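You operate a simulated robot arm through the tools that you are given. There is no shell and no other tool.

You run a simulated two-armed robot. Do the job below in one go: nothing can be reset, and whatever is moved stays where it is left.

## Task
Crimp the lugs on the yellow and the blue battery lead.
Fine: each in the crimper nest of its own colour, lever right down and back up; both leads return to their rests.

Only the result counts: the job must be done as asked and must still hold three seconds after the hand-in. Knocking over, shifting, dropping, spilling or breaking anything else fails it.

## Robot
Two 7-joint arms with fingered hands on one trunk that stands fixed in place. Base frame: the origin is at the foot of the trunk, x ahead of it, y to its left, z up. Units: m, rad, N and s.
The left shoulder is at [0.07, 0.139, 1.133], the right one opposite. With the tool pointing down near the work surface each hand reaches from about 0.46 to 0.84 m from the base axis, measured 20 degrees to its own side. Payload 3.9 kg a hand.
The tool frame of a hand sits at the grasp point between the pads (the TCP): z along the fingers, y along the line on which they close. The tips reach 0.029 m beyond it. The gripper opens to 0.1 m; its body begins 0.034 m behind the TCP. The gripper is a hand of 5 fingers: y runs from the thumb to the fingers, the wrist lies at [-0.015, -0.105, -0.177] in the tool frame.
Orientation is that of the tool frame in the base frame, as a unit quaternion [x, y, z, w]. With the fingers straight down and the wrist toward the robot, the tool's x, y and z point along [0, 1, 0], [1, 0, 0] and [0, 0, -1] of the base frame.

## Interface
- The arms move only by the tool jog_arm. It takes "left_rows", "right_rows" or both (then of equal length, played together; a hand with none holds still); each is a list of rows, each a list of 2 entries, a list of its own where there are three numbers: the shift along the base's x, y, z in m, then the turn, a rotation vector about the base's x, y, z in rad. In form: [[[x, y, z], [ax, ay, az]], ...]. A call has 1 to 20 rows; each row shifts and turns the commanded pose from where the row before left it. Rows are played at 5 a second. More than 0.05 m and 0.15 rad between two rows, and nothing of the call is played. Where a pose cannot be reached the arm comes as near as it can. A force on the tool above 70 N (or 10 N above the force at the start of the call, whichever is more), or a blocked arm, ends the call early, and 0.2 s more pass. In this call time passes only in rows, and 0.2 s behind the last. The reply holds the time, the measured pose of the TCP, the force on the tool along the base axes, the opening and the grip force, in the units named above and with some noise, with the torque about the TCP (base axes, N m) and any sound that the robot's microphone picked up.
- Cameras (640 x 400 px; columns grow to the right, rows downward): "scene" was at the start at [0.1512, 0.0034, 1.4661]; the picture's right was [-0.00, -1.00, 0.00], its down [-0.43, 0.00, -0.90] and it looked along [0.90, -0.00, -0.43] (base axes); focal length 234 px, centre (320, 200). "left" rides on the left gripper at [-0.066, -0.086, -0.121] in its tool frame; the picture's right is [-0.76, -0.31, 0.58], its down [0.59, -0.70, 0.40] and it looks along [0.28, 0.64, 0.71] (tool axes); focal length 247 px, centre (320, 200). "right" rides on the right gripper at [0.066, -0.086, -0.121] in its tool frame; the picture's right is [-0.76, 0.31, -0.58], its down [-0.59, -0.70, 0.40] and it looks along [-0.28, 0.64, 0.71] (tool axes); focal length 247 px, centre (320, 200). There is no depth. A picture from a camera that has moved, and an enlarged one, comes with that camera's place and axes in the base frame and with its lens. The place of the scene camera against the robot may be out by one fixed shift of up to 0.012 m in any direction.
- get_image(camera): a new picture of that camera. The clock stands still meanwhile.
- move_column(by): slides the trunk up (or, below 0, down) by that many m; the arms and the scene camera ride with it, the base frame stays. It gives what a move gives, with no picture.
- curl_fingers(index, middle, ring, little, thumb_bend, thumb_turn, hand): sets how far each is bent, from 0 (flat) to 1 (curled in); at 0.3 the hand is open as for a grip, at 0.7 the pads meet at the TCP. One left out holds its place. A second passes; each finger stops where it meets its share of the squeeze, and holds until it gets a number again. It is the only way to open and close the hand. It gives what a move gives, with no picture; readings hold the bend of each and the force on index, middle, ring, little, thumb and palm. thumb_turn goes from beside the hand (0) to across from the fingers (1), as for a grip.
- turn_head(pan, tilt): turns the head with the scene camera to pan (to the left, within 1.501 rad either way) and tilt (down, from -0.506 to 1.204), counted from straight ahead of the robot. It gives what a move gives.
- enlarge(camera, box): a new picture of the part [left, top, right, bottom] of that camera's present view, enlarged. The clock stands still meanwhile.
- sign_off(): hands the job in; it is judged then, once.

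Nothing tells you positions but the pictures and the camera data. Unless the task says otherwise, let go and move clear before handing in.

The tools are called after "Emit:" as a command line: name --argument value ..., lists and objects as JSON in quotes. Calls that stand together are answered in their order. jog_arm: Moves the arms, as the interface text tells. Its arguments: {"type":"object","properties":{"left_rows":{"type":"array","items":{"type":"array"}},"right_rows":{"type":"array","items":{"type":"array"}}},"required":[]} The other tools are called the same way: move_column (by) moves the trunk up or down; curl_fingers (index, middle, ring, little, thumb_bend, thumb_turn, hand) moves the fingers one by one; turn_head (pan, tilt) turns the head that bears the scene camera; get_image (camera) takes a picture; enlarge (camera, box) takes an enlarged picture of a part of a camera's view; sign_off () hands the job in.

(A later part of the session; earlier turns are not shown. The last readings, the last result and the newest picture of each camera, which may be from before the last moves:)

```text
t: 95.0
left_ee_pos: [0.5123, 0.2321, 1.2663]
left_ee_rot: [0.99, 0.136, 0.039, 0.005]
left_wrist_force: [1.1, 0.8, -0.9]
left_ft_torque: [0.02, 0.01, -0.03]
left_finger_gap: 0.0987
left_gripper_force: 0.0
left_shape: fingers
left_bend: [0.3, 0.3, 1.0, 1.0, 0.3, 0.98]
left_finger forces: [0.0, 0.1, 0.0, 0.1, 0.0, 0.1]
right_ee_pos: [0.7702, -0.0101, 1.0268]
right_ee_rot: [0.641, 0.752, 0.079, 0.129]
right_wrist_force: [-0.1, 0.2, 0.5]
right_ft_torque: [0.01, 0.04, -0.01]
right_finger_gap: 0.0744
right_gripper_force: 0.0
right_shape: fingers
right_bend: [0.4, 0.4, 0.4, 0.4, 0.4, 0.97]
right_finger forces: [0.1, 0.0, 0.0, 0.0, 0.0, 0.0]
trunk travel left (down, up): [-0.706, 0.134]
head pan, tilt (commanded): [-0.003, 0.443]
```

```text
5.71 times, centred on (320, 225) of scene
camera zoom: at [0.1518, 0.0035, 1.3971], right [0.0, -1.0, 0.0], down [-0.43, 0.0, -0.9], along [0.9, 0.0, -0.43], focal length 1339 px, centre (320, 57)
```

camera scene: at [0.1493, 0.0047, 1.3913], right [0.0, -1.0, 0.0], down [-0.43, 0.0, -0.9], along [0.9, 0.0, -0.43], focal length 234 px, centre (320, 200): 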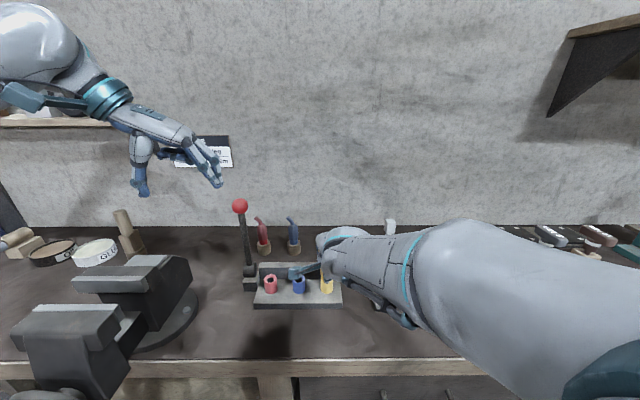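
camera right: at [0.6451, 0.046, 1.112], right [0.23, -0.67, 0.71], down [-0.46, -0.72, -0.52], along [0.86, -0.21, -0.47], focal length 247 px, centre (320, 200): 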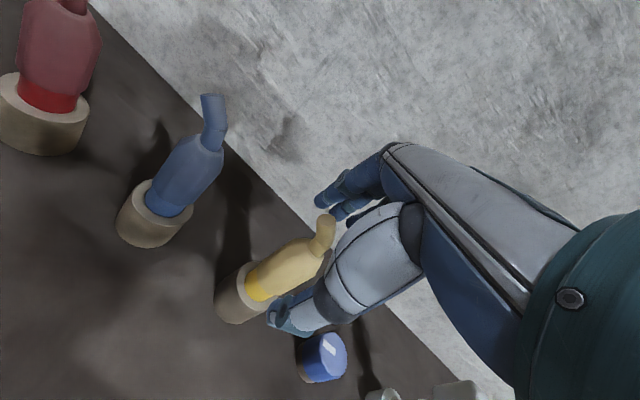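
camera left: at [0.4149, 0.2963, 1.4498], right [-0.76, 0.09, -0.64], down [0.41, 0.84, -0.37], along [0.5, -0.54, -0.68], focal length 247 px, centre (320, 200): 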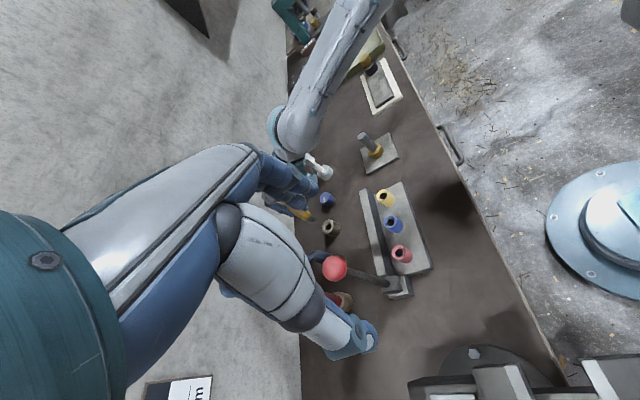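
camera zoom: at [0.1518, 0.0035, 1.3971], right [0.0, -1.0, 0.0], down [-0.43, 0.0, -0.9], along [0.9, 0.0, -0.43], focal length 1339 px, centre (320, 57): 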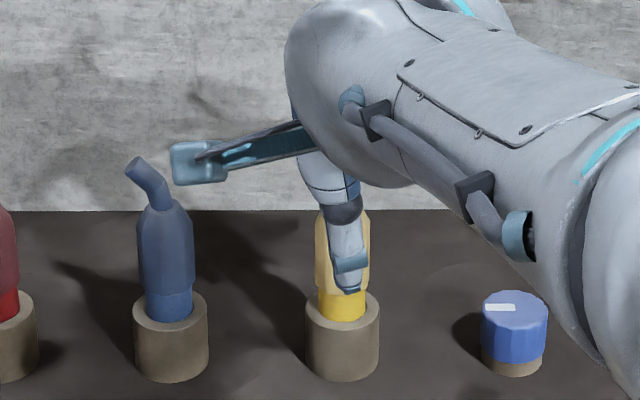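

Yellow is back in its rest, upright. I'll raise clear, restore the hand roll, and move over the blue lead, which is 0.0976 m to the left of yellow.

Emit:
move_column --by 0.07

Emit:
jog_arm --right_rows '[[[0.001, 0.0, 0], [0.025, 0, 0]], [[0.001, 0.0, 0], [0.025, 0, 0]], [[0.001, 0.0162, 0], [0, 0, 0]], [[0.001, 0.0162, 0], [0, 0, 0]], [[0.001, 0.0162, 0], [0, 0, 0]], [[0.001, 0.0162, 0], [0, 0, 0]], [[0.001, 0.0162, 0], [0, 0, 0]], [[0.001, 0.0162, 0], [0, 0, 0]], [[0, 0, 0], [0, 0, 0]]]'

Emit:
get_image --camera "right"

Emit:
get_image --camera "scene"

Emit:
get_image --camera "left"

```text
t: 96.1
left_ee_pos: [0.5105, 0.2318, 1.3366]
left_ee_rot: [0.99, 0.136, 0.04, 0.005]
left_wrist_force: [-1.1, -0.3, 0.9]
left_ft_torque: [0.0, 0.02, 0.02]
left_finger_gap: 0.0986
left_gripper_force: 0.1
left_shape: fingers
left_bend: [0.3, 0.3, 1.0, 1.0, 0.3, 0.98]
left_finger forces: [0.1, 0.1, 0.0, 0.0, 0.0, 0.1]
right_ee_pos: [0.7698, -0.0105, 1.0961]
right_ee_rot: [0.641, 0.752, 0.078, 0.129]
right_wrist_force: [-0.3, 0.6, 0.0]
right_ft_torque: [0.0, 0.03, 0.02]
right_finger_gap: 0.0744
right_gripper_force: 0.0
right_shape: fingers
right_bend: [0.4, 0.4, 0.4, 0.4, 0.4, 0.97]
right_finger forces: [0.0, 0.1, 0.1, 0.0, 0.0, 0.0]
trunk travel left (down, up): [-0.776, 0.064]
head pan, tilt (commanded): [-0.003, 0.443]
```

```text
t: 98.1
left_ee_pos: [0.5119, 0.2311, 1.3376]
left_ee_rot: [0.99, 0.136, 0.04, 0.005]
left_wrist_force: [-0.1, 0.7, -0.1]
left_ft_torque: [0.0, 0.01, 0.01]
left_finger_gap: 0.0984
left_gripper_force: 0.0
left_shape: fingers
left_bend: [0.3, 0.3, 1.0, 1.0, 0.3, 0.98]
left_finger forces: [0.1, 0.1, 0.1, 0.0, 0.0, 0.2]
right_ee_pos: [0.7787, 0.086, 1.0972]
right_ee_rot: [0.645, 0.749, 0.097, 0.114]
right_wrist_force: [-0.5, 0.1, -0.7]
right_ft_torque: [-0.01, 0.01, 0.01]
right_finger_gap: 0.0743
right_gripper_force: 0.1
right_shape: fingers
right_bend: [0.4, 0.4, 0.4, 0.4, 0.4, 0.97]
right_finger forces: [0.0, 0.1, 0.0, 0.1, 0.1, 0.0]
trunk travel left (down, up): [-0.776, 0.064]
head pan, tilt (commanded): [-0.003, 0.443]
```

```text
taken
camera right: at [0.652, 0.1381, 1.1864], right [0.23, -0.7, 0.67], down [-0.46, -0.69, -0.56], along [0.86, -0.18, -0.48], focal length 247 px, centre (320, 200)
```

right: 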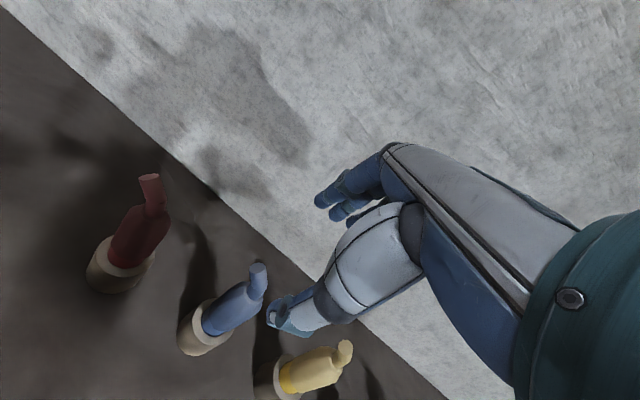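

```text
taken
camera scene: at [0.1509, 0.0031, 1.4672], right [0.0, -1.0, 0.0], down [-0.43, 0.0, -0.9], along [0.9, 0.0, -0.43], focal length 234 px, centre (320, 200)
```

scene: 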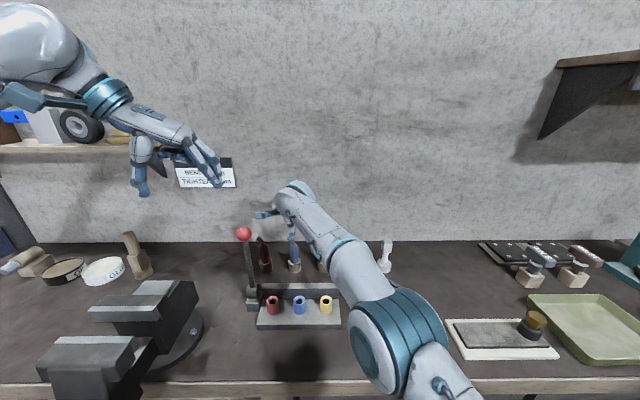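

```text
taken
camera left: at [0.415, 0.2959, 1.4509], right [-0.76, 0.09, -0.64], down [0.41, 0.84, -0.37], along [0.5, -0.54, -0.68], focal length 247 px, centre (320, 200)
```

left: 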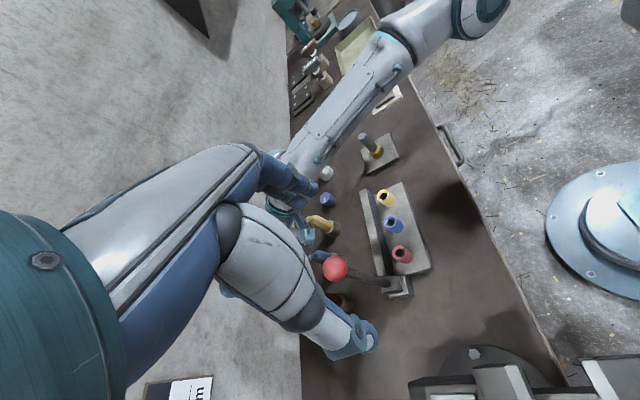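

The hand is over the blue lead just as predicted. I'll open to full grip width and lower with the column, checking half-way.

Emit:
curl_fingers --hand "right" --index 0.3 --middle 0.3 --ring 0.3 --little 0.3 --thumb_bend 0.3

Emit:
move_column --by -0.06

Emit:
get_image --camera "right"

Emit:
enlarge --camera "scene" --box '[240, 190, 340, 270]'

```text
t: 99.1
left_ee_pos: [0.5109, 0.2333, 1.3362]
left_ee_rot: [0.99, 0.136, 0.039, 0.005]
left_wrist_force: [-0.3, 0.1, 0.6]
left_ft_torque: [0.01, 0.02, -0.04]
left_finger_gap: 0.0986
left_gripper_force: 0.1
left_shape: fingers
left_bend: [0.3, 0.3, 1.0, 1.0, 0.3, 0.98]
left_finger forces: [0.1, 0.1, 0.0, 0.1, 0.0, 0.0]
right_ee_pos: [0.7777, 0.0863, 1.0983]
right_ee_rot: [0.645, 0.749, 0.098, 0.114]
right_wrist_force: [0.1, 0.6, -0.4]
right_ft_torque: [0.0, 0.04, 0.01]
right_finger_gap: 0.0986
right_gripper_force: 0.1
right_shape: fingers
right_bend: [0.3, 0.3, 0.3, 0.3, 0.3, 0.96]
right_finger forces: [0.1, 0.0, 0.0, 0.0, 0.1, 0.1]
trunk travel left (down, up): [-0.776, 0.064]
head pan, tilt (commanded): [-0.003, 0.443]
```

```text
t: 100.1
left_ee_pos: [0.5101, 0.2326, 1.2764]
left_ee_rot: [0.99, 0.136, 0.04, 0.005]
left_wrist_force: [0.4, 0.3, 0.0]
left_ft_torque: [-0.01, 0.02, -0.01]
left_finger_gap: 0.0983
left_gripper_force: 0.0
left_shape: fingers
left_bend: [0.3, 0.3, 1.0, 1.0, 0.3, 0.98]
left_finger forces: [0.0, 0.0, 0.0, 0.0, 0.1, 0.0]
right_ee_pos: [0.777, 0.0863, 1.0378]
right_ee_rot: [0.644, 0.75, 0.097, 0.114]
right_wrist_force: [0.9, -0.1, 0.6]
right_ft_torque: [-0.04, -0.01, -0.02]
right_finger_gap: 0.0986
right_gripper_force: 0.1
right_shape: fingers
right_bend: [0.3, 0.3, 0.3, 0.3, 0.3, 0.96]
right_finger forces: [0.1, 0.0, 0.1, 0.0, 0.0, 0.0]
trunk travel left (down, up): [-0.716, 0.124]
head pan, tilt (commanded): [-0.003, 0.443]
```

```text
taken
camera right: at [0.6521, 0.1382, 1.1264], right [0.23, -0.7, 0.67], down [-0.46, -0.69, -0.56], along [0.86, -0.18, -0.48], focal length 247 px, centre (320, 200)
```

right: 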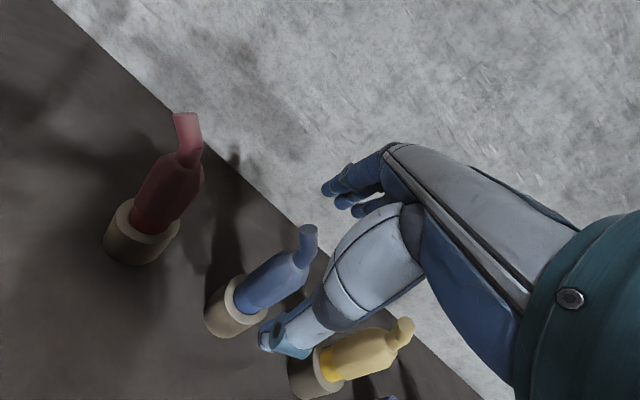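

```text
5.00 times, centred on (290, 230) of scene
camera zoom: at [0.151, 0.0033, 1.4072], right [0.0, -1.0, 0.0], down [-0.43, 0.0, -0.9], along [0.9, 0.0, -0.43], focal length 1172 px, centre (470, 50)
```

zoom: 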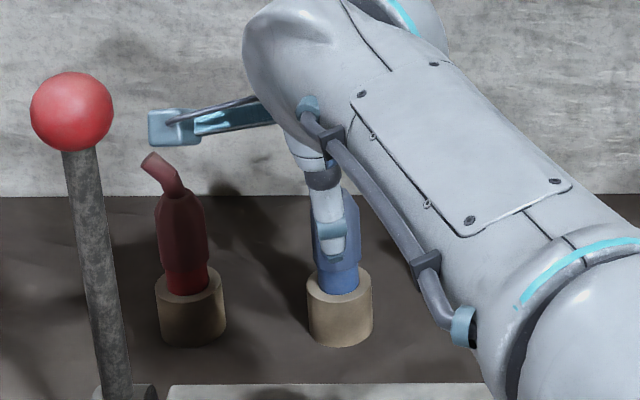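

Thumb and boot are aligned laterally. Lowering the last 38 mm to the grip height.

Emit:
move_column --by -0.025

Emit:
move_column --by -0.013

Emit:
get_image --camera "right"

Emit:
enlarge --camera "scene" --box '[260, 190, 340, 260]'

```text
t: 100.8
left_ee_pos: [0.5101, 0.2322, 1.252]
left_ee_rot: [0.99, 0.136, 0.041, 0.004]
left_wrist_force: [-0.1, -0.1, -0.6]
left_ft_torque: [-0.02, 0.0, 0.0]
left_finger_gap: 0.0985
left_gripper_force: 0.1
left_shape: fingers
left_bend: [0.3, 0.3, 1.0, 1.0, 0.3, 0.98]
left_finger forces: [0.1, 0.0, 0.0, 0.0, 0.0, 0.1]
right_ee_pos: [0.7761, 0.0854, 1.0137]
right_ee_rot: [0.645, 0.75, 0.097, 0.114]
right_wrist_force: [-1.1, -0.1, 0.3]
right_ft_torque: [0.02, -0.02, -0.01]
right_finger_gap: 0.0987
right_gripper_force: 0.0
right_shape: fingers
right_bend: [0.3, 0.3, 0.3, 0.3, 0.3, 0.96]
right_finger forces: [0.1, 0.0, 0.0, 0.0, 0.1, 0.0]
trunk travel left (down, up): [-0.691, 0.149]
head pan, tilt (commanded): [-0.003, 0.443]
```

```text
t: 101.4
left_ee_pos: [0.5111, 0.2323, 1.2382]
left_ee_rot: [0.99, 0.136, 0.039, 0.006]
left_wrist_force: [-0.6, 0.4, -0.3]
left_ft_torque: [0.01, 0.02, -0.03]
left_finger_gap: 0.0983
left_gripper_force: 0.3
left_shape: fingers
left_bend: [0.3, 0.3, 1.0, 1.0, 0.3, 0.98]
left_finger forces: [0.0, 0.1, 0.0, 0.1, 0.1, 0.0]
right_ee_pos: [0.7786, 0.0864, 0.9989]
right_ee_rot: [0.645, 0.749, 0.097, 0.113]
right_wrist_force: [-0.2, 1.1, 0.2]
right_ft_torque: [0.0, -0.02, 0.02]
right_finger_gap: 0.0983
right_gripper_force: 0.1
right_shape: fingers
right_bend: [0.3, 0.3, 0.3, 0.3, 0.3, 0.96]
right_finger forces: [0.0, 0.0, 0.0, 0.0, 0.0, 0.1]
trunk travel left (down, up): [-0.678, 0.162]
head pan, tilt (commanded): [-0.003, 0.443]
```

```text
taken
camera right: at [0.652, 0.1382, 1.0883], right [0.23, -0.7, 0.67], down [-0.46, -0.69, -0.56], along [0.86, -0.18, -0.48], focal length 247 px, centre (320, 200)
```

right: 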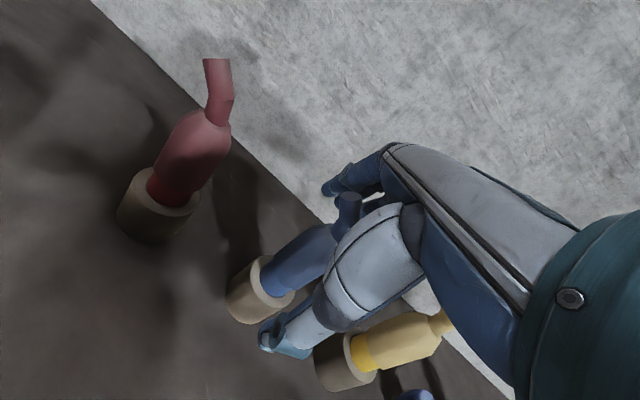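

```text
5.71 times, centred on (300, 225) of scene
camera zoom: at [0.1509, 0.0033, 1.3691], right [0.0, -1.0, 0.0], down [-0.43, 0.0, -0.9], along [0.9, 0.0, -0.43], focal length 1339 px, centre (434, 57)
```

zoom: 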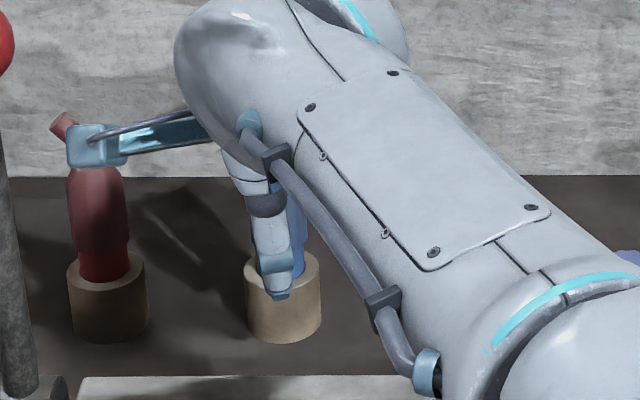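

Well aligned; I'll nudge 1.5 mm left and close in two steps.

Emit:
jog_arm --right_rows '[[[0, 0.0015, 0], [0, 0, 0]]]'

Emit:
curl_fingers --hand "right" --index 0.55 --middle 0.55 --ring 0.6 --little 0.6 --thumb_bend 0.55 --thumb_turn 0.98

Emit:
curl_fingers --hand "right" --index 0.7 --middle 0.7 --ring 0.7 --little 0.7 --thumb_bend 0.7

Emit:
get_image --camera "right"

Emit:
enlarge --camera "scene" --box '[260, 190, 340, 260]'

```text
t: 101.8
left_ee_pos: [0.512, 0.2326, 1.2382]
left_ee_rot: [0.99, 0.137, 0.039, 0.005]
left_wrist_force: [0.8, 0.1, 0.3]
left_ft_torque: [0.0, 0.0, 0.03]
left_finger_gap: 0.0986
left_gripper_force: 0.1
left_shape: fingers
left_bend: [0.3, 0.3, 1.0, 1.0, 0.3, 0.98]
left_finger forces: [0.0, 0.0, 0.0, 0.0, 0.0, 0.0]
right_ee_pos: [0.7788, 0.0872, 0.9989]
right_ee_rot: [0.645, 0.749, 0.097, 0.114]
right_wrist_force: [-0.2, -0.2, 0.3]
right_ft_torque: [0.01, -0.01, -0.02]
right_finger_gap: 0.0987
right_gripper_force: 0.1
right_shape: fingers
right_bend: [0.3, 0.3, 0.3, 0.3, 0.3, 0.96]
right_finger forces: [0.0, 0.1, 0.0, 0.0, 0.0, 0.1]
trunk travel left (down, up): [-0.678, 0.162]
head pan, tilt (commanded): [-0.003, 0.443]
```

```text
t: 102.8
left_ee_pos: [0.5117, 0.2317, 1.2392]
left_ee_rot: [0.99, 0.136, 0.04, 0.004]
left_wrist_force: [-0.3, -0.1, -0.3]
left_ft_torque: [-0.05, 0.0, 0.0]
left_finger_gap: 0.0985
left_gripper_force: 0.0
left_shape: fingers
left_bend: [0.3, 0.3, 1.0, 1.0, 0.3, 0.98]
left_finger forces: [0.0, 0.0, 0.0, 0.0, 0.1, 0.0]
right_ee_pos: [0.7783, 0.0874, 0.9994]
right_ee_rot: [0.644, 0.75, 0.097, 0.113]
right_wrist_force: [-0.3, 0.0, 0.3]
right_ft_torque: [0.01, 0.07, 0.0]
right_finger_gap: 0.0394
right_gripper_force: 0.2
right_shape: fingers
right_bend: [0.55, 0.55, 0.6, 0.6, 0.54, 0.98]
right_finger forces: [0.3, 0.0, 0.0, 0.0, 0.4, 0.0]
trunk travel left (down, up): [-0.678, 0.162]
head pan, tilt (commanded): [-0.003, 0.443]
```

```text
t: 103.8
left_ee_pos: [0.5109, 0.232, 1.2392]
left_ee_rot: [0.99, 0.135, 0.041, 0.005]
left_wrist_force: [0.3, 0.8, -0.4]
left_ft_torque: [0.0, 0.0, 0.01]
left_finger_gap: 0.0984
left_gripper_force: 0.0
left_shape: fingers
left_bend: [0.3, 0.3, 1.0, 1.0, 0.3, 0.98]
left_finger forces: [0.1, 0.0, 0.0, 0.0, 0.1, 0.0]
right_ee_pos: [0.7774, 0.0874, 0.9997]
right_ee_rot: [0.644, 0.75, 0.097, 0.115]
right_wrist_force: [-2.9, -0.2, 0.1]
right_ft_torque: [-0.07, 0.29, -0.01]
right_finger_gap: 0.025
right_gripper_force: 9.1
right_shape: fingers
right_bend: [0.65, 0.67, 0.7, 0.7, 0.61, 1.0]
right_finger forces: [4.9, 2.4, 0.0, 0.0, 10.4, 0.0]
trunk travel left (down, up): [-0.678, 0.162]
head pan, tilt (commanded): [-0.003, 0.443]
```

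```text
taken
camera right: at [0.6518, 0.1397, 1.088], right [0.23, -0.7, 0.67], down [-0.46, -0.69, -0.56], along [0.86, -0.18, -0.48], focal length 247 px, centre (320, 200)
```

right: 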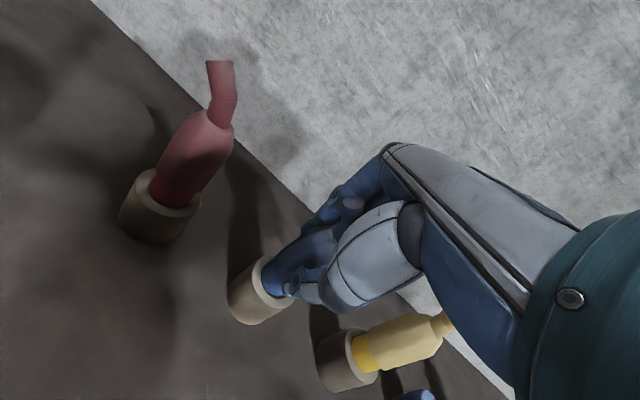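

```text
5.71 times, centred on (300, 225) of scene
camera zoom: at [0.1507, 0.0032, 1.3692], right [0.0, -1.0, 0.0], down [-0.43, 0.0, -0.9], along [0.9, 0.0, -0.43], focal length 1339 px, centre (434, 57)
```

zoom: 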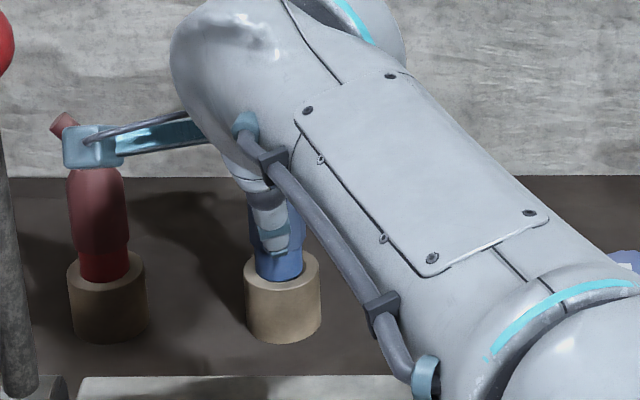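

A balanced grip (4.9, 2.4 and 10.4 N). I'll firm the middle finger a little, then lift straight up.

Emit:
curl_fingers --hand "right" --middle 0.73 --index 0.71

Emit:
move_column --by 0.03

Emit:
get_image --camera "right"

Emit:
enlarge --camera "scene" --box '[260, 190, 340, 260]'

```text
t: 104.8
left_ee_pos: [0.5108, 0.2324, 1.2389]
left_ee_rot: [0.99, 0.136, 0.04, 0.005]
left_wrist_force: [-0.3, -0.1, -0.1]
left_ft_torque: [-0.04, 0.01, -0.01]
left_finger_gap: 0.0985
left_gripper_force: 0.1
left_shape: fingers
left_bend: [0.3, 0.3, 1.0, 1.0, 0.3, 0.98]
left_finger forces: [0.0, 0.0, 0.0, 0.0, 0.0, 0.0]
right_ee_pos: [0.7786, 0.0869, 1.0012]
right_ee_rot: [0.645, 0.749, 0.098, 0.114]
right_wrist_force: [-3.1, 0.0, -0.4]
right_ft_torque: [-0.05, 0.23, -0.01]
right_finger_gap: 0.0247
right_gripper_force: 10.4
right_shape: fingers
right_bend: [0.66, 0.67, 0.7, 0.7, 0.61, 1.0]
right_finger forces: [4.7, 5.1, 0.1, 0.1, 11.8, 0.1]
trunk travel left (down, up): [-0.678, 0.162]
head pan, tilt (commanded): [-0.003, 0.443]
```

```text
t: 105.5
left_ee_pos: [0.5127, 0.2326, 1.2685]
left_ee_rot: [0.99, 0.137, 0.04, 0.004]
left_wrist_force: [-0.5, 0.2, 0.5]
left_ft_torque: [-0.01, 0.01, -0.02]
left_finger_gap: 0.0986
left_gripper_force: 0.2
left_shape: fingers
left_bend: [0.3, 0.3, 1.0, 1.0, 0.3, 0.98]
left_finger forces: [0.0, 0.0, 0.0, 0.0, 0.1, 0.0]
right_ee_pos: [0.7776, 0.0872, 1.0285]
right_ee_rot: [0.645, 0.75, 0.097, 0.113]
right_wrist_force: [-0.4, 0.5, 2.1]
right_ft_torque: [0.01, 0.07, 0.01]
right_finger_gap: 0.024
right_gripper_force: 9.4
right_shape: fingers
right_bend: [0.66, 0.67, 0.7, 0.7, 0.61, 0.99]
right_finger forces: [4.4, 5.1, 0.0, 0.0, 9.3, 0.1]
trunk travel left (down, up): [-0.708, 0.132]
head pan, tilt (commanded): [-0.003, 0.443]
```

```text
taken
camera right: at [0.6529, 0.14, 1.1177], right [0.23, -0.7, 0.67], down [-0.46, -0.69, -0.56], along [0.86, -0.18, -0.48], focal length 247 px, centre (320, 200)
```

right: 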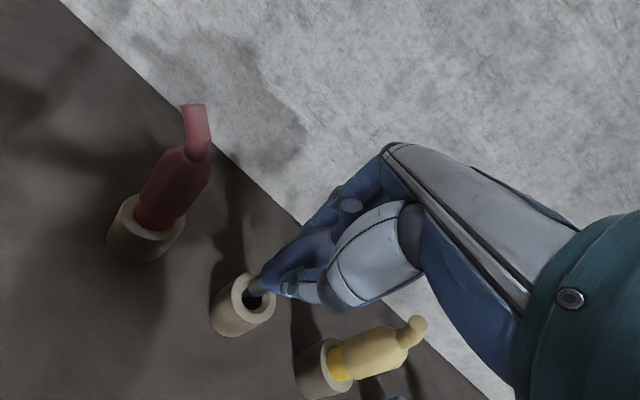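

```text
5.71 times, centred on (300, 225) of scene
camera zoom: at [0.152, 0.0036, 1.3991], right [0.0, -1.0, 0.0], down [-0.43, 0.0, -0.9], along [0.9, 0.0, -0.43], focal length 1339 px, centre (434, 57)
```

zoom: 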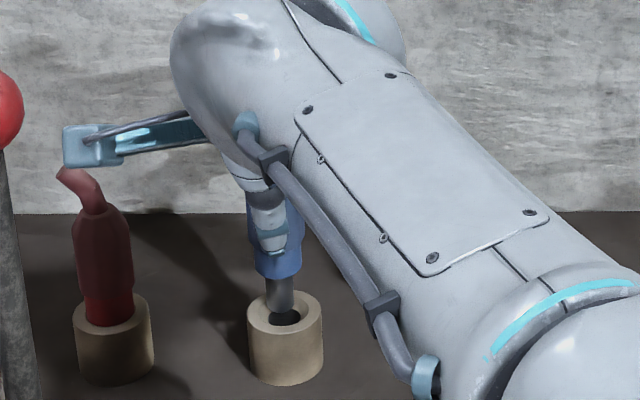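

The blue lead is out of its rest and hanging upright. I'll raise it clear, move right first (to stay away from the lever), then back over the blue nest.

Emit:
move_column --by 0.067

Emit:
jog_arm --right_rows '[[[0, -0.0153, 0], [0, 0, 0]], [[0, -0.0152, 0], [0, 0, 0]], [[-0.015, 0, 0], [0, 0, 0]], [[-0.015, 0, 0], [0, 0, 0]], [[-0.015, 0, 0], [0, 0, 0]], [[-0.015, 0, 0], [0, 0, 0]], [[-0.015, 0, 0], [0, 0, 0]], [[-0.015, 0, 0], [0, 0, 0]], [[-0.015, 0, 0], [0, 0, 0]], [[-0.015, 0, 0], [0, 0, 0]], [[-0.015, 0, 0], [0, 0, 0]], [[-0.015, 0, 0], [0, 0, 0]], [[-0.015, 0, 0], [0, 0, 0]], [[-0.014, 0, 0], [0, 0, 0]], [[0, 0, 0], [0, 0, 0]], [[0, 0, 0], [0, 0, 0]]]'

Emit:
get_image --camera "right"

Emit:
get_image --camera "scene"

```text
t: 106.6
left_ee_pos: [0.5104, 0.2324, 1.3361]
left_ee_rot: [0.99, 0.136, 0.039, 0.006]
left_wrist_force: [-0.3, 0.2, -0.2]
left_ft_torque: [0.02, -0.04, 0.0]
left_finger_gap: 0.0984
left_gripper_force: 0.0
left_shape: fingers
left_bend: [0.3, 0.3, 1.0, 1.0, 0.3, 0.98]
left_finger forces: [0.1, 0.0, 0.0, 0.0, 0.1, 0.0]
right_ee_pos: [0.7786, 0.0881, 1.0957]
right_ee_rot: [0.644, 0.75, 0.098, 0.113]
right_wrist_force: [0.2, -1.0, -0.7]
right_ft_torque: [0.0, 0.03, 0.01]
right_finger_gap: 0.0236
right_gripper_force: 8.5
right_shape: fingers
right_bend: [0.66, 0.67, 0.7, 0.7, 0.61, 0.99]
right_finger forces: [4.2, 5.2, 0.0, 0.1, 8.1, 0.0]
trunk travel left (down, up): [-0.775, 0.065]
head pan, tilt (commanded): [-0.003, 0.443]
```

```text
t: 108.1
left_ee_pos: [0.5101, 0.2314, 1.3366]
left_ee_rot: [0.99, 0.137, 0.04, 0.006]
left_wrist_force: [0.3, -0.6, -0.3]
left_ft_torque: [0.03, -0.03, 0.02]
left_finger_gap: 0.098
left_gripper_force: 0.0
left_shape: fingers
left_bend: [0.3, 0.3, 1.0, 1.0, 0.3, 0.98]
left_finger forces: [0.0, 0.1, 0.0, 0.0, 0.1, 0.0]
right_ee_pos: [0.7083, 0.033, 0.9918]
right_ee_rot: [0.665, 0.744, 0.049, 0.045]
right_wrist_force: [-0.4, -0.2, 0.8]
right_ft_torque: [0.0, 0.04, -0.01]
right_finger_gap: 0.0233
right_gripper_force: 9.7
right_shape: fingers
right_bend: [0.65, 0.67, 0.7, 0.7, 0.63, 0.99]
right_finger forces: [4.6, 5.5, 0.0, 0.1, 9.0, 0.1]
trunk travel left (down, up): [-0.775, 0.065]
head pan, tilt (commanded): [-0.003, 0.443]
stopped in row 7 (right hand): the arm was blocked; the commanded pose is now the measured one
```

```text
taken
camera right: at [0.602, 0.0888, 1.1012], right [0.31, -0.73, 0.61], down [-0.57, -0.66, -0.49], along [0.76, -0.2, -0.62], focal length 247 px, centre (320, 200)
```

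right: 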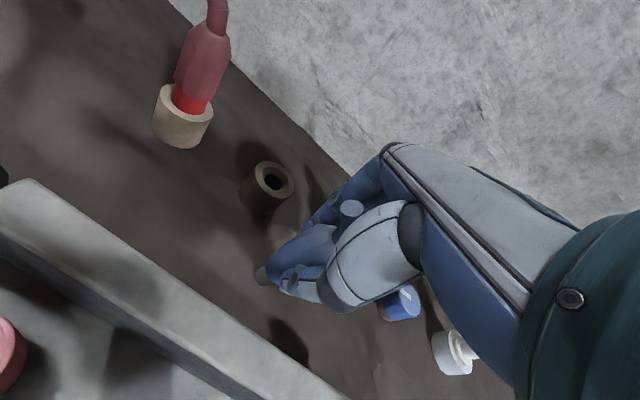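

```text
taken
camera scene: at [0.15, 0.0028, 1.4663], right [0.0, -1.0, 0.0], down [-0.43, 0.0, -0.9], along [0.9, 0.0, -0.43], focal length 234 px, centre (320, 200)
```

scene: 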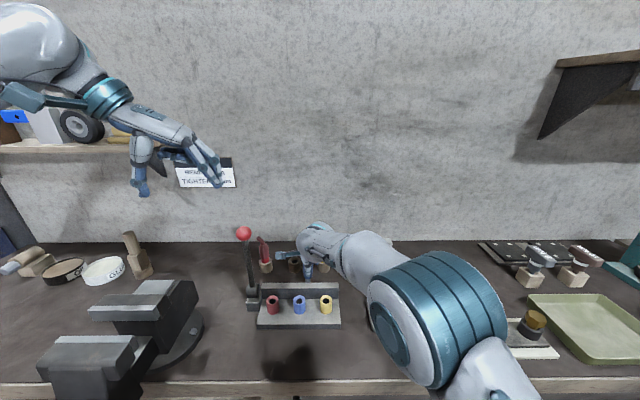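

The arm made an unexpected dip (down to z≈0.99) and reports being blocked. I'll look closely before moving anything.

Emit:
enlarge --camera "scene" --box '[230, 200, 390, 320]'

Emit:
get_image --camera "left"

Emit:
enlarge --camera "right" --box '[180, 130, 480, 380]'

```text
3.33 times, centred on (310, 260) of scene
camera zoom: at [0.15, 0.0028, 1.4663], right [0.0, -1.0, 0.0], down [-0.43, 0.0, -0.9], along [0.9, 0.0, -0.43], focal length 781 px, centre (353, 0)
```

zoom: 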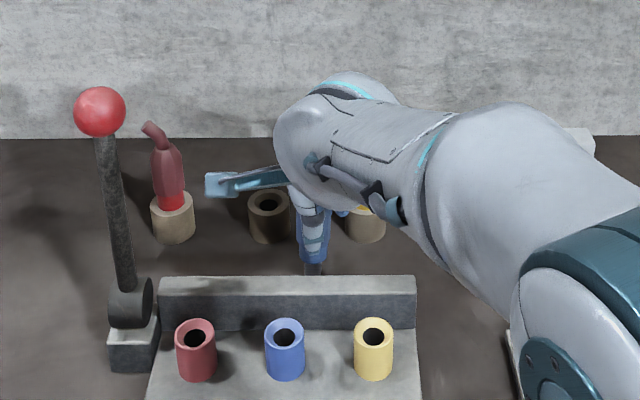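

```text
taken
camera left: at [0.4141, 0.2957, 1.4502], right [-0.76, 0.09, -0.64], down [0.41, 0.84, -0.37], along [0.5, -0.54, -0.68], focal length 247 px, centre (320, 200)
```

left: 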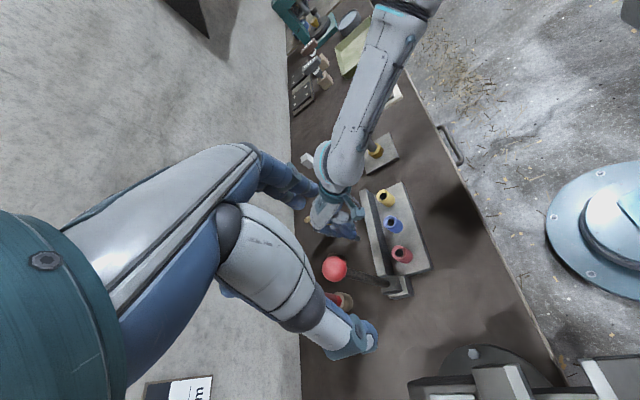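

```text
1.60 times, centred on (330, 255) of right
camera zoom: at [0.602, 0.0888, 1.1012], right [0.31, -0.73, 0.61], down [-0.57, -0.66, -0.49], along [0.76, -0.2, -0.62], focal length 395 px, centre (304, 112)
```

zoom: 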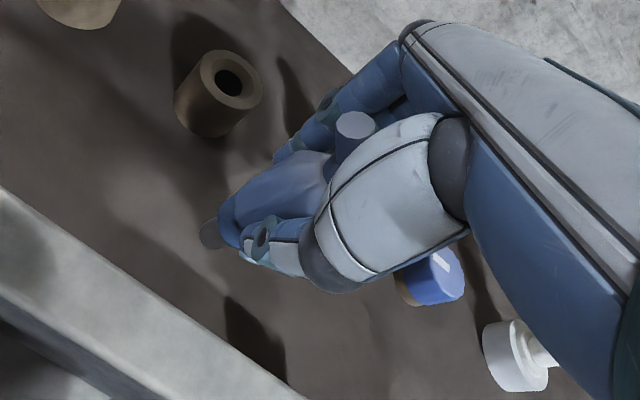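

The blue lead is still held and the yellow lead's ring is still in its rest; the blue post seems to have touched the bench. Safest is to lift straight up with the column.

Emit:
move_column --by 0.03

Emit:
move_column --by 0.034

Emit:
enlarge --camera "scene" --box '[230, 200, 390, 320]'

Emit:
get_image --camera "right"

Emit:
get_image --camera "left"

```text
t: 108.8
left_ee_pos: [0.5117, 0.2317, 1.3651]
left_ee_rot: [0.99, 0.136, 0.039, 0.005]
left_wrist_force: [0.1, 0.3, -0.7]
left_ft_torque: [-0.01, -0.03, 0.01]
left_finger_gap: 0.0985
left_gripper_force: 0.1
left_shape: fingers
left_bend: [0.3, 0.3, 1.0, 1.0, 0.3, 0.98]
left_finger forces: [0.1, 0.0, 0.0, 0.0, 0.0, 0.1]
right_ee_pos: [0.7111, 0.0342, 1.0208]
right_ee_rot: [0.665, 0.744, 0.049, 0.044]
right_wrist_force: [0.8, 0.1, -0.4]
right_ft_torque: [-0.02, 0.01, 0.01]
right_finger_gap: 0.0233
right_gripper_force: 9.1
right_shape: fingers
right_bend: [0.65, 0.67, 0.7, 0.7, 0.63, 0.99]
right_finger forces: [4.4, 5.4, 0.1, 0.0, 8.5, 0.1]
trunk travel left (down, up): [-0.805, 0.035]
head pan, tilt (commanded): [-0.003, 0.443]
```

```text
t: 109.6
left_ee_pos: [0.5118, 0.2325, 1.3997]
left_ee_rot: [0.99, 0.137, 0.04, 0.006]
left_wrist_force: [-0.5, 0.4, 0.1]
left_ft_torque: [0.01, -0.03, -0.04]
left_finger_gap: 0.0982
left_gripper_force: 0.0
left_shape: fingers
left_bend: [0.3, 0.3, 1.0, 1.0, 0.3, 0.98]
left_finger forces: [0.0, 0.1, 0.0, 0.0, 0.1, 0.1]
right_ee_pos: [0.7112, 0.0359, 1.0558]
right_ee_rot: [0.665, 0.744, 0.049, 0.045]
right_wrist_force: [0.4, 0.3, -0.8]
right_ft_torque: [0.01, 0.02, 0.0]
right_finger_gap: 0.0232
right_gripper_force: 9.1
right_shape: fingers
right_bend: [0.65, 0.67, 0.7, 0.7, 0.63, 0.99]
right_finger forces: [4.4, 5.3, 0.0, 0.0, 8.6, 0.0]
trunk travel left (down, up): [-0.839, 0.001]
head pan, tilt (commanded): [-0.003, 0.443]
```

```text
3.33 times, centred on (310, 260) of scene
camera zoom: at [0.1519, 0.0037, 1.5301], right [0.0, -1.0, 0.0], down [-0.43, 0.0, -0.9], along [0.9, 0.0, -0.43], focal length 781 px, centre (353, 0)
```

zoom: 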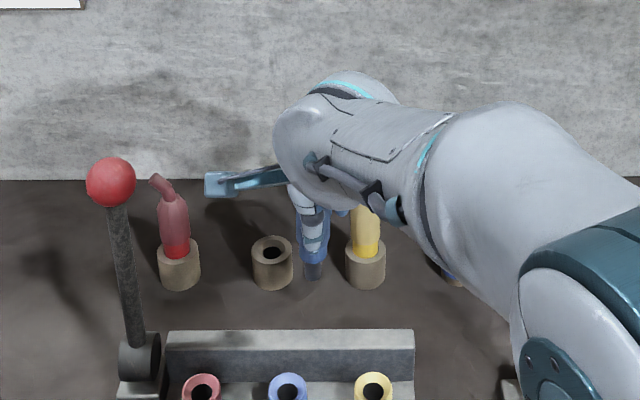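

```text
taken
camera right: at [0.6034, 0.0897, 1.1649], right [0.31, -0.73, 0.61], down [-0.57, -0.66, -0.49], along [0.76, -0.2, -0.62], focal length 247 px, centre (320, 200)
```

right: 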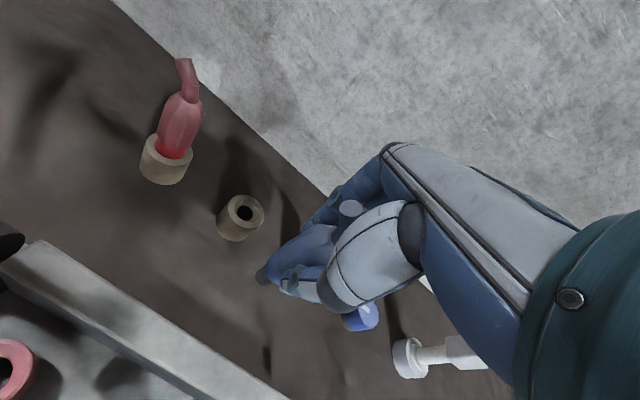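

```text
taken
camera left: at [0.416, 0.2965, 1.5134], right [-0.76, 0.09, -0.64], down [0.41, 0.84, -0.37], along [0.5, -0.54, -0.68], focal length 247 px, centre (320, 200)
```

left: 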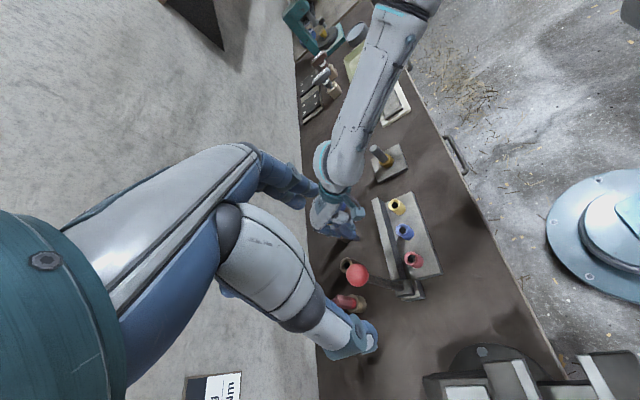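

Yellow and red are upright in their rests, and blue is still held; nothing was knocked. The right arm got into a bad posture reaching left, so I'll raise the hand gently before restoring its orientation.

Emit:
jog_arm --right_rows '[[[0, 0, 0.015], [0, 0, 0]], [[0, 0, 0.015], [0, 0, 0]], [[0, 0, 0.015], [0, 0, 0]]]'

```text
t: 110.4
left_ee_pos: [0.5125, 0.232, 1.3994]
left_ee_rot: [0.99, 0.136, 0.04, 0.005]
left_wrist_force: [-0.1, -0.4, 1.0]
left_ft_torque: [0.02, 0.01, -0.02]
left_finger_gap: 0.0984
left_gripper_force: 0.1
left_shape: fingers
left_bend: [0.3, 0.3, 1.0, 1.0, 0.3, 0.98]
left_finger forces: [0.1, 0.1, 0.0, 0.1, 0.0, 0.1]
right_ee_pos: [0.709, 0.0321, 1.0956]
right_ee_rot: [0.667, 0.742, 0.046, 0.042]
right_wrist_force: [-0.3, 0.5, -0.4]
right_ft_torque: [0.01, 0.0, -0.01]
right_finger_gap: 0.0232
right_gripper_force: 9.4
right_shape: fingers
right_bend: [0.65, 0.67, 0.7, 0.7, 0.63, 0.99]
right_finger forces: [4.4, 5.4, 0.1, 0.1, 8.6, 0.0]
trunk travel left (down, up): [-0.839, 0.001]
head pan, tilt (commanded): [-0.003, 0.443]
```

It follows properly. I'll keep rising slowly while restoring the forward tilt and adding some yaw so the wrist sits further right.

Emit:
jog_arm --right_rows '[[[0, 0, 0.01], [0, 0, 0.05]], [[0, 0, 0.01], [0, 0, 0.05]], [[0, 0, 0.01], [-0.003, -0.02, 0.05]], [[0, 0, 0.005], [-0.003, -0.03, 0.05]], [[0, 0, 0.005], [-0.003, -0.03, 0.05]], [[0, 0, 0], [0, 0, 0]]]'

Emit:
get_image --camera "right"

Emit:
get_image --camera "scene"

```text
t: 111.8
left_ee_pos: [0.5112, 0.2334, 1.3984]
left_ee_rot: [0.99, 0.135, 0.04, 0.005]
left_wrist_force: [0.0, 0.1, -1.4]
left_ft_torque: [-0.01, 0.0, 0.0]
left_finger_gap: 0.0985
left_gripper_force: 0.0
left_shape: fingers
left_bend: [0.3, 0.3, 1.0, 1.0, 0.3, 0.98]
left_finger forces: [0.1, 0.0, 0.0, 0.1, 0.1, 0.1]
right_ee_pos: [0.7087, 0.0381, 1.1419]
right_ee_rot: [0.562, 0.82, 0.074, 0.074]
right_wrist_force: [0.3, -0.7, 0.0]
right_ft_torque: [0.0, 0.04, -0.01]
right_finger_gap: 0.0231
right_gripper_force: 8.9
right_shape: fingers
right_bend: [0.65, 0.67, 0.7, 0.7, 0.63, 0.99]
right_finger forces: [4.4, 5.4, 0.0, 0.1, 8.5, 0.0]
trunk travel left (down, up): [-0.839, 0.001]
head pan, tilt (commanded): [-0.003, 0.443]
```

```text
taken
camera right: at [0.5836, 0.0644, 1.2394], right [0.43, -0.62, 0.66], down [-0.35, -0.79, -0.51], along [0.83, -0.01, -0.55], focal length 247 px, centre (320, 200)
```

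right: 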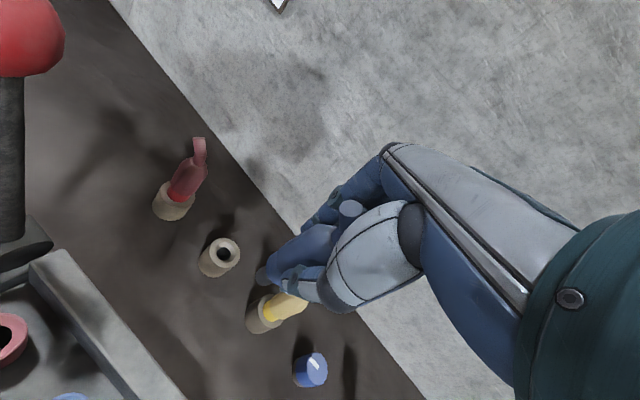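

```text
taken
camera scene: at [0.1514, 0.0037, 1.5301], right [0.0, -1.0, 0.0], down [-0.43, 0.0, -0.9], along [0.9, 0.0, -0.43], focal length 234 px, centre (320, 200)
```

scene: 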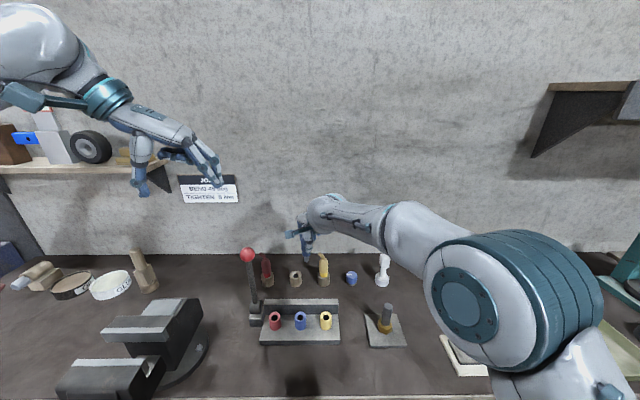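

Posture is good now. I'll finish restoring the tilt so the lead hangs vertical, and check it in the views.

Emit:
jog_arm --right_rows '[[[0, 0, 0.004], [0.013, -0.044, 0]], [[0, 0, 0.004], [0.013, -0.044, 0]], [[0, 0, 0], [0, 0, 0]]]'

Emit:
get_image --camera "right"

Emit:
enlarge --camera "scene" --box '[240, 200, 360, 300]'

Emit:
enlarge --camera "left" --box '[290, 160, 410, 280]'

```text
t: 112.6
left_ee_pos: [0.5129, 0.2314, 1.4]
left_ee_rot: [0.99, 0.136, 0.039, 0.006]
left_wrist_force: [-0.1, 0.3, -0.3]
left_ft_torque: [-0.01, -0.01, 0.02]
left_finger_gap: 0.0987
left_gripper_force: 0.0
left_shape: fingers
left_bend: [0.3, 0.3, 1.0, 1.0, 0.3, 0.98]
left_finger forces: [0.1, 0.0, 0.0, 0.1, 0.0, 0.1]
right_ee_pos: [0.7107, 0.0375, 1.1477]
right_ee_rot: [0.559, 0.815, 0.11, 0.104]
right_wrist_force: [0.7, -1.0, -1.0]
right_ft_torque: [-0.03, 0.0, 0.03]
right_finger_gap: 0.0232
right_gripper_force: 9.4
right_shape: fingers
right_bend: [0.65, 0.67, 0.7, 0.7, 0.63, 0.99]
right_finger forces: [4.4, 5.3, 0.1, 0.0, 8.7, 0.0]
trunk travel left (down, up): [-0.839, 0.001]
head pan, tilt (commanded): [-0.003, 0.443]
```

```text
taken
camera right: at [0.5762, 0.062, 1.236], right [0.37, -0.64, 0.68], down [-0.3, -0.77, -0.56], along [0.88, 0.0, -0.48], focal length 247 px, centre (320, 200)
```

right: 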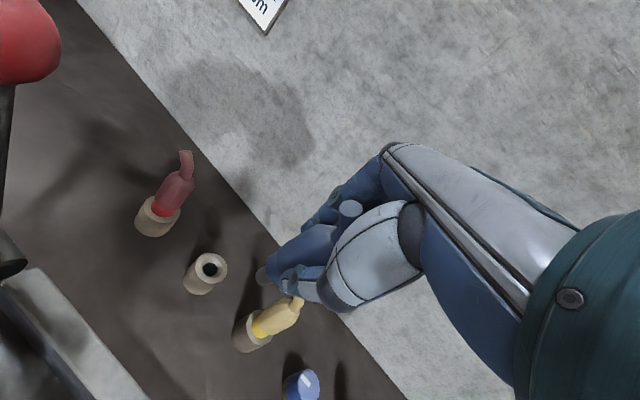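

```text
4.00 times, centred on (300, 250) of scene
camera zoom: at [0.1517, 0.0033, 1.5301], right [0.0, -1.0, 0.0], down [-0.43, 0.0, -0.9], along [0.9, 0.0, -0.43], focal length 937 px, centre (400, 0)
```

zoom: 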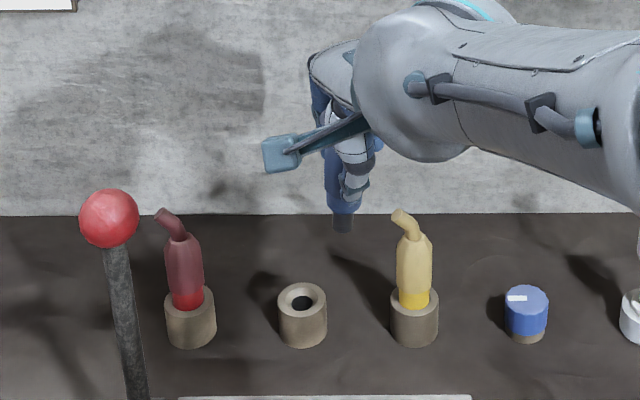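

```text
3.33 times, centred on (350, 220) of left
camera zoom: at [0.4158, 0.2961, 1.5135], right [-0.76, 0.09, -0.64], down [0.41, 0.84, -0.37], along [0.5, -0.54, -0.68], focal length 823 px, centre (220, 133)
```

zoom: 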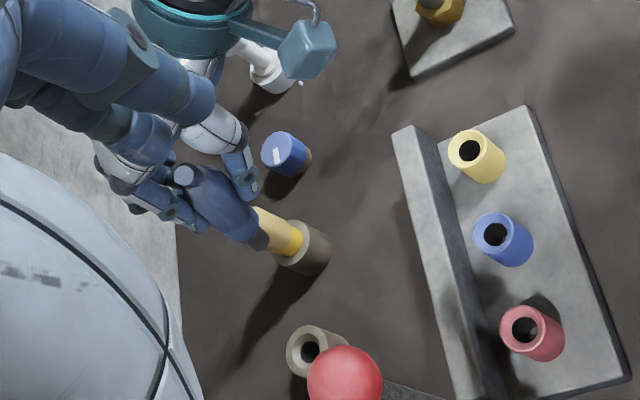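

Everything is in order and the blue lead hangs vertical. I'll move slowly toward the blue nest, stopping half-way to check the posture.

Emit:
jog_arm --right_rows '[[[-0.012, 0.002, 0.001], [0, 0, 0]], [[-0.012, 0.002, 0.001], [0, 0, 0]], [[-0.012, 0.002, 0.001], [0, 0, 0]], [[-0.012, 0.002, 0.001], [0, 0, 0]], [[0, 0, 0], [0, 0, 0]]]'

```text
t: 113.8
left_ee_pos: [0.5134, 0.2315, 1.3997]
left_ee_rot: [0.99, 0.136, 0.04, 0.005]
left_wrist_force: [0.1, 0.2, 0.4]
left_ft_torque: [0.0, -0.03, -0.02]
left_finger_gap: 0.0988
left_gripper_force: 0.1
left_shape: fingers
left_bend: [0.3, 0.3, 1.0, 1.0, 0.3, 0.98]
left_finger forces: [0.1, 0.1, 0.0, 0.1, 0.1, 0.0]
right_ee_pos: [0.6597, 0.0455, 1.1518]
right_ee_rot: [0.56, 0.815, 0.11, 0.103]
right_wrist_force: [0.0, 0.7, -0.7]
right_ft_torque: [0.01, 0.02, -0.01]
right_finger_gap: 0.0233
right_gripper_force: 9.2
right_shape: fingers
right_bend: [0.65, 0.67, 0.7, 0.7, 0.63, 0.99]
right_finger forces: [4.4, 5.3, 0.0, 0.0, 8.5, 0.0]
trunk travel left (down, up): [-0.839, 0.001]
head pan, tilt (commanded): [-0.003, 0.443]
```

Tracking exactly. Continuing to above the blue nest.

Emit:
jog_arm --right_rows '[[[-0.012, 0.002, 0], [0, 0, 0]], [[-0.012, 0.002, 0], [0, 0, 0]], [[-0.012, 0.002, 0], [0, 0, 0]], [[-0.012, 0.002, 0], [0, 0, 0]], [[-0.012, 0.002, 0], [0, 0, 0]], [[-0.012, 0.001, 0], [0, 0, 0]], [[0, 0, 0], [0, 0, 0]]]'

Emit:
get_image --camera "right"

Emit:
enlarge --camera "scene" --box '[250, 220, 350, 320]'

Emit:
enlarge --camera "left" --box '[310, 140, 430, 260]'

```text
t: 115.4
left_ee_pos: [0.512, 0.2327, 1.4]
left_ee_rot: [0.99, 0.136, 0.039, 0.005]
left_wrist_force: [-0.9, 0.8, 0.1]
left_ft_torque: [0.0, -0.01, 0.01]
left_finger_gap: 0.0981
left_gripper_force: 0.1
left_shape: fingers
left_bend: [0.3, 0.3, 1.0, 1.0, 0.3, 0.98]
left_finger forces: [0.0, 0.0, 0.1, 0.1, 0.1, 0.1]
right_ee_pos: [0.5881, 0.0564, 1.1524]
right_ee_rot: [0.56, 0.814, 0.109, 0.104]
right_wrist_force: [-0.4, 1.4, -0.3]
right_ft_torque: [0.01, 0.0, -0.02]
right_finger_gap: 0.0231
right_gripper_force: 8.8
right_shape: fingers
right_bend: [0.65, 0.67, 0.7, 0.7, 0.63, 0.99]
right_finger forces: [4.3, 5.3, 0.0, 0.0, 8.6, 0.0]
trunk travel left (down, up): [-0.839, 0.001]
head pan, tilt (commanded): [-0.003, 0.443]
```

```text
taken
camera right: at [0.4546, 0.0804, 1.2405], right [0.37, -0.64, 0.68], down [-0.3, -0.77, -0.56], along [0.88, 0.0, -0.48], focal length 247 px, centre (320, 200)
```

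right: 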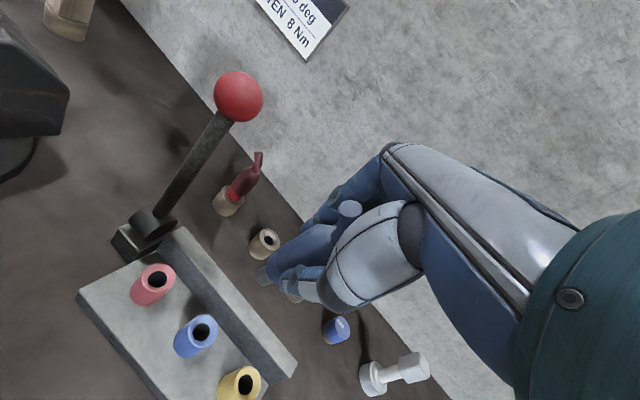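

```text
4.00 times, centred on (300, 270) of scene
camera zoom: at [0.1516, 0.0033, 1.5301], right [0.0, -1.0, 0.0], down [-0.43, 0.0, -0.9], along [0.9, 0.0, -0.43], focal length 937 px, centre (400, -80)
```

zoom: 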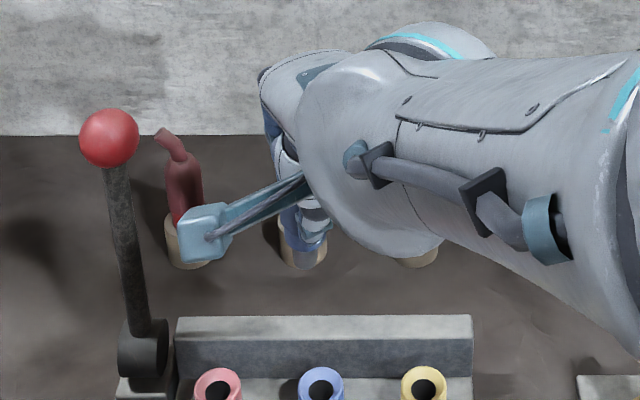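

```text
3.33 times, centred on (370, 200) of left
camera zoom: at [0.4157, 0.2962, 1.5135], right [-0.76, 0.09, -0.64], down [0.41, 0.84, -0.37], along [0.5, -0.54, -0.68], focal length 823 px, centre (153, 200)
```

zoom: 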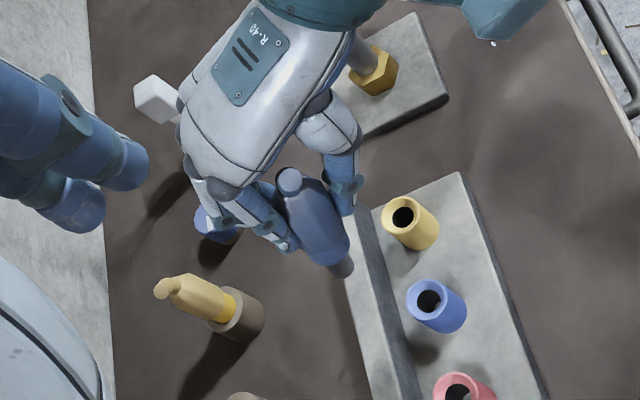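

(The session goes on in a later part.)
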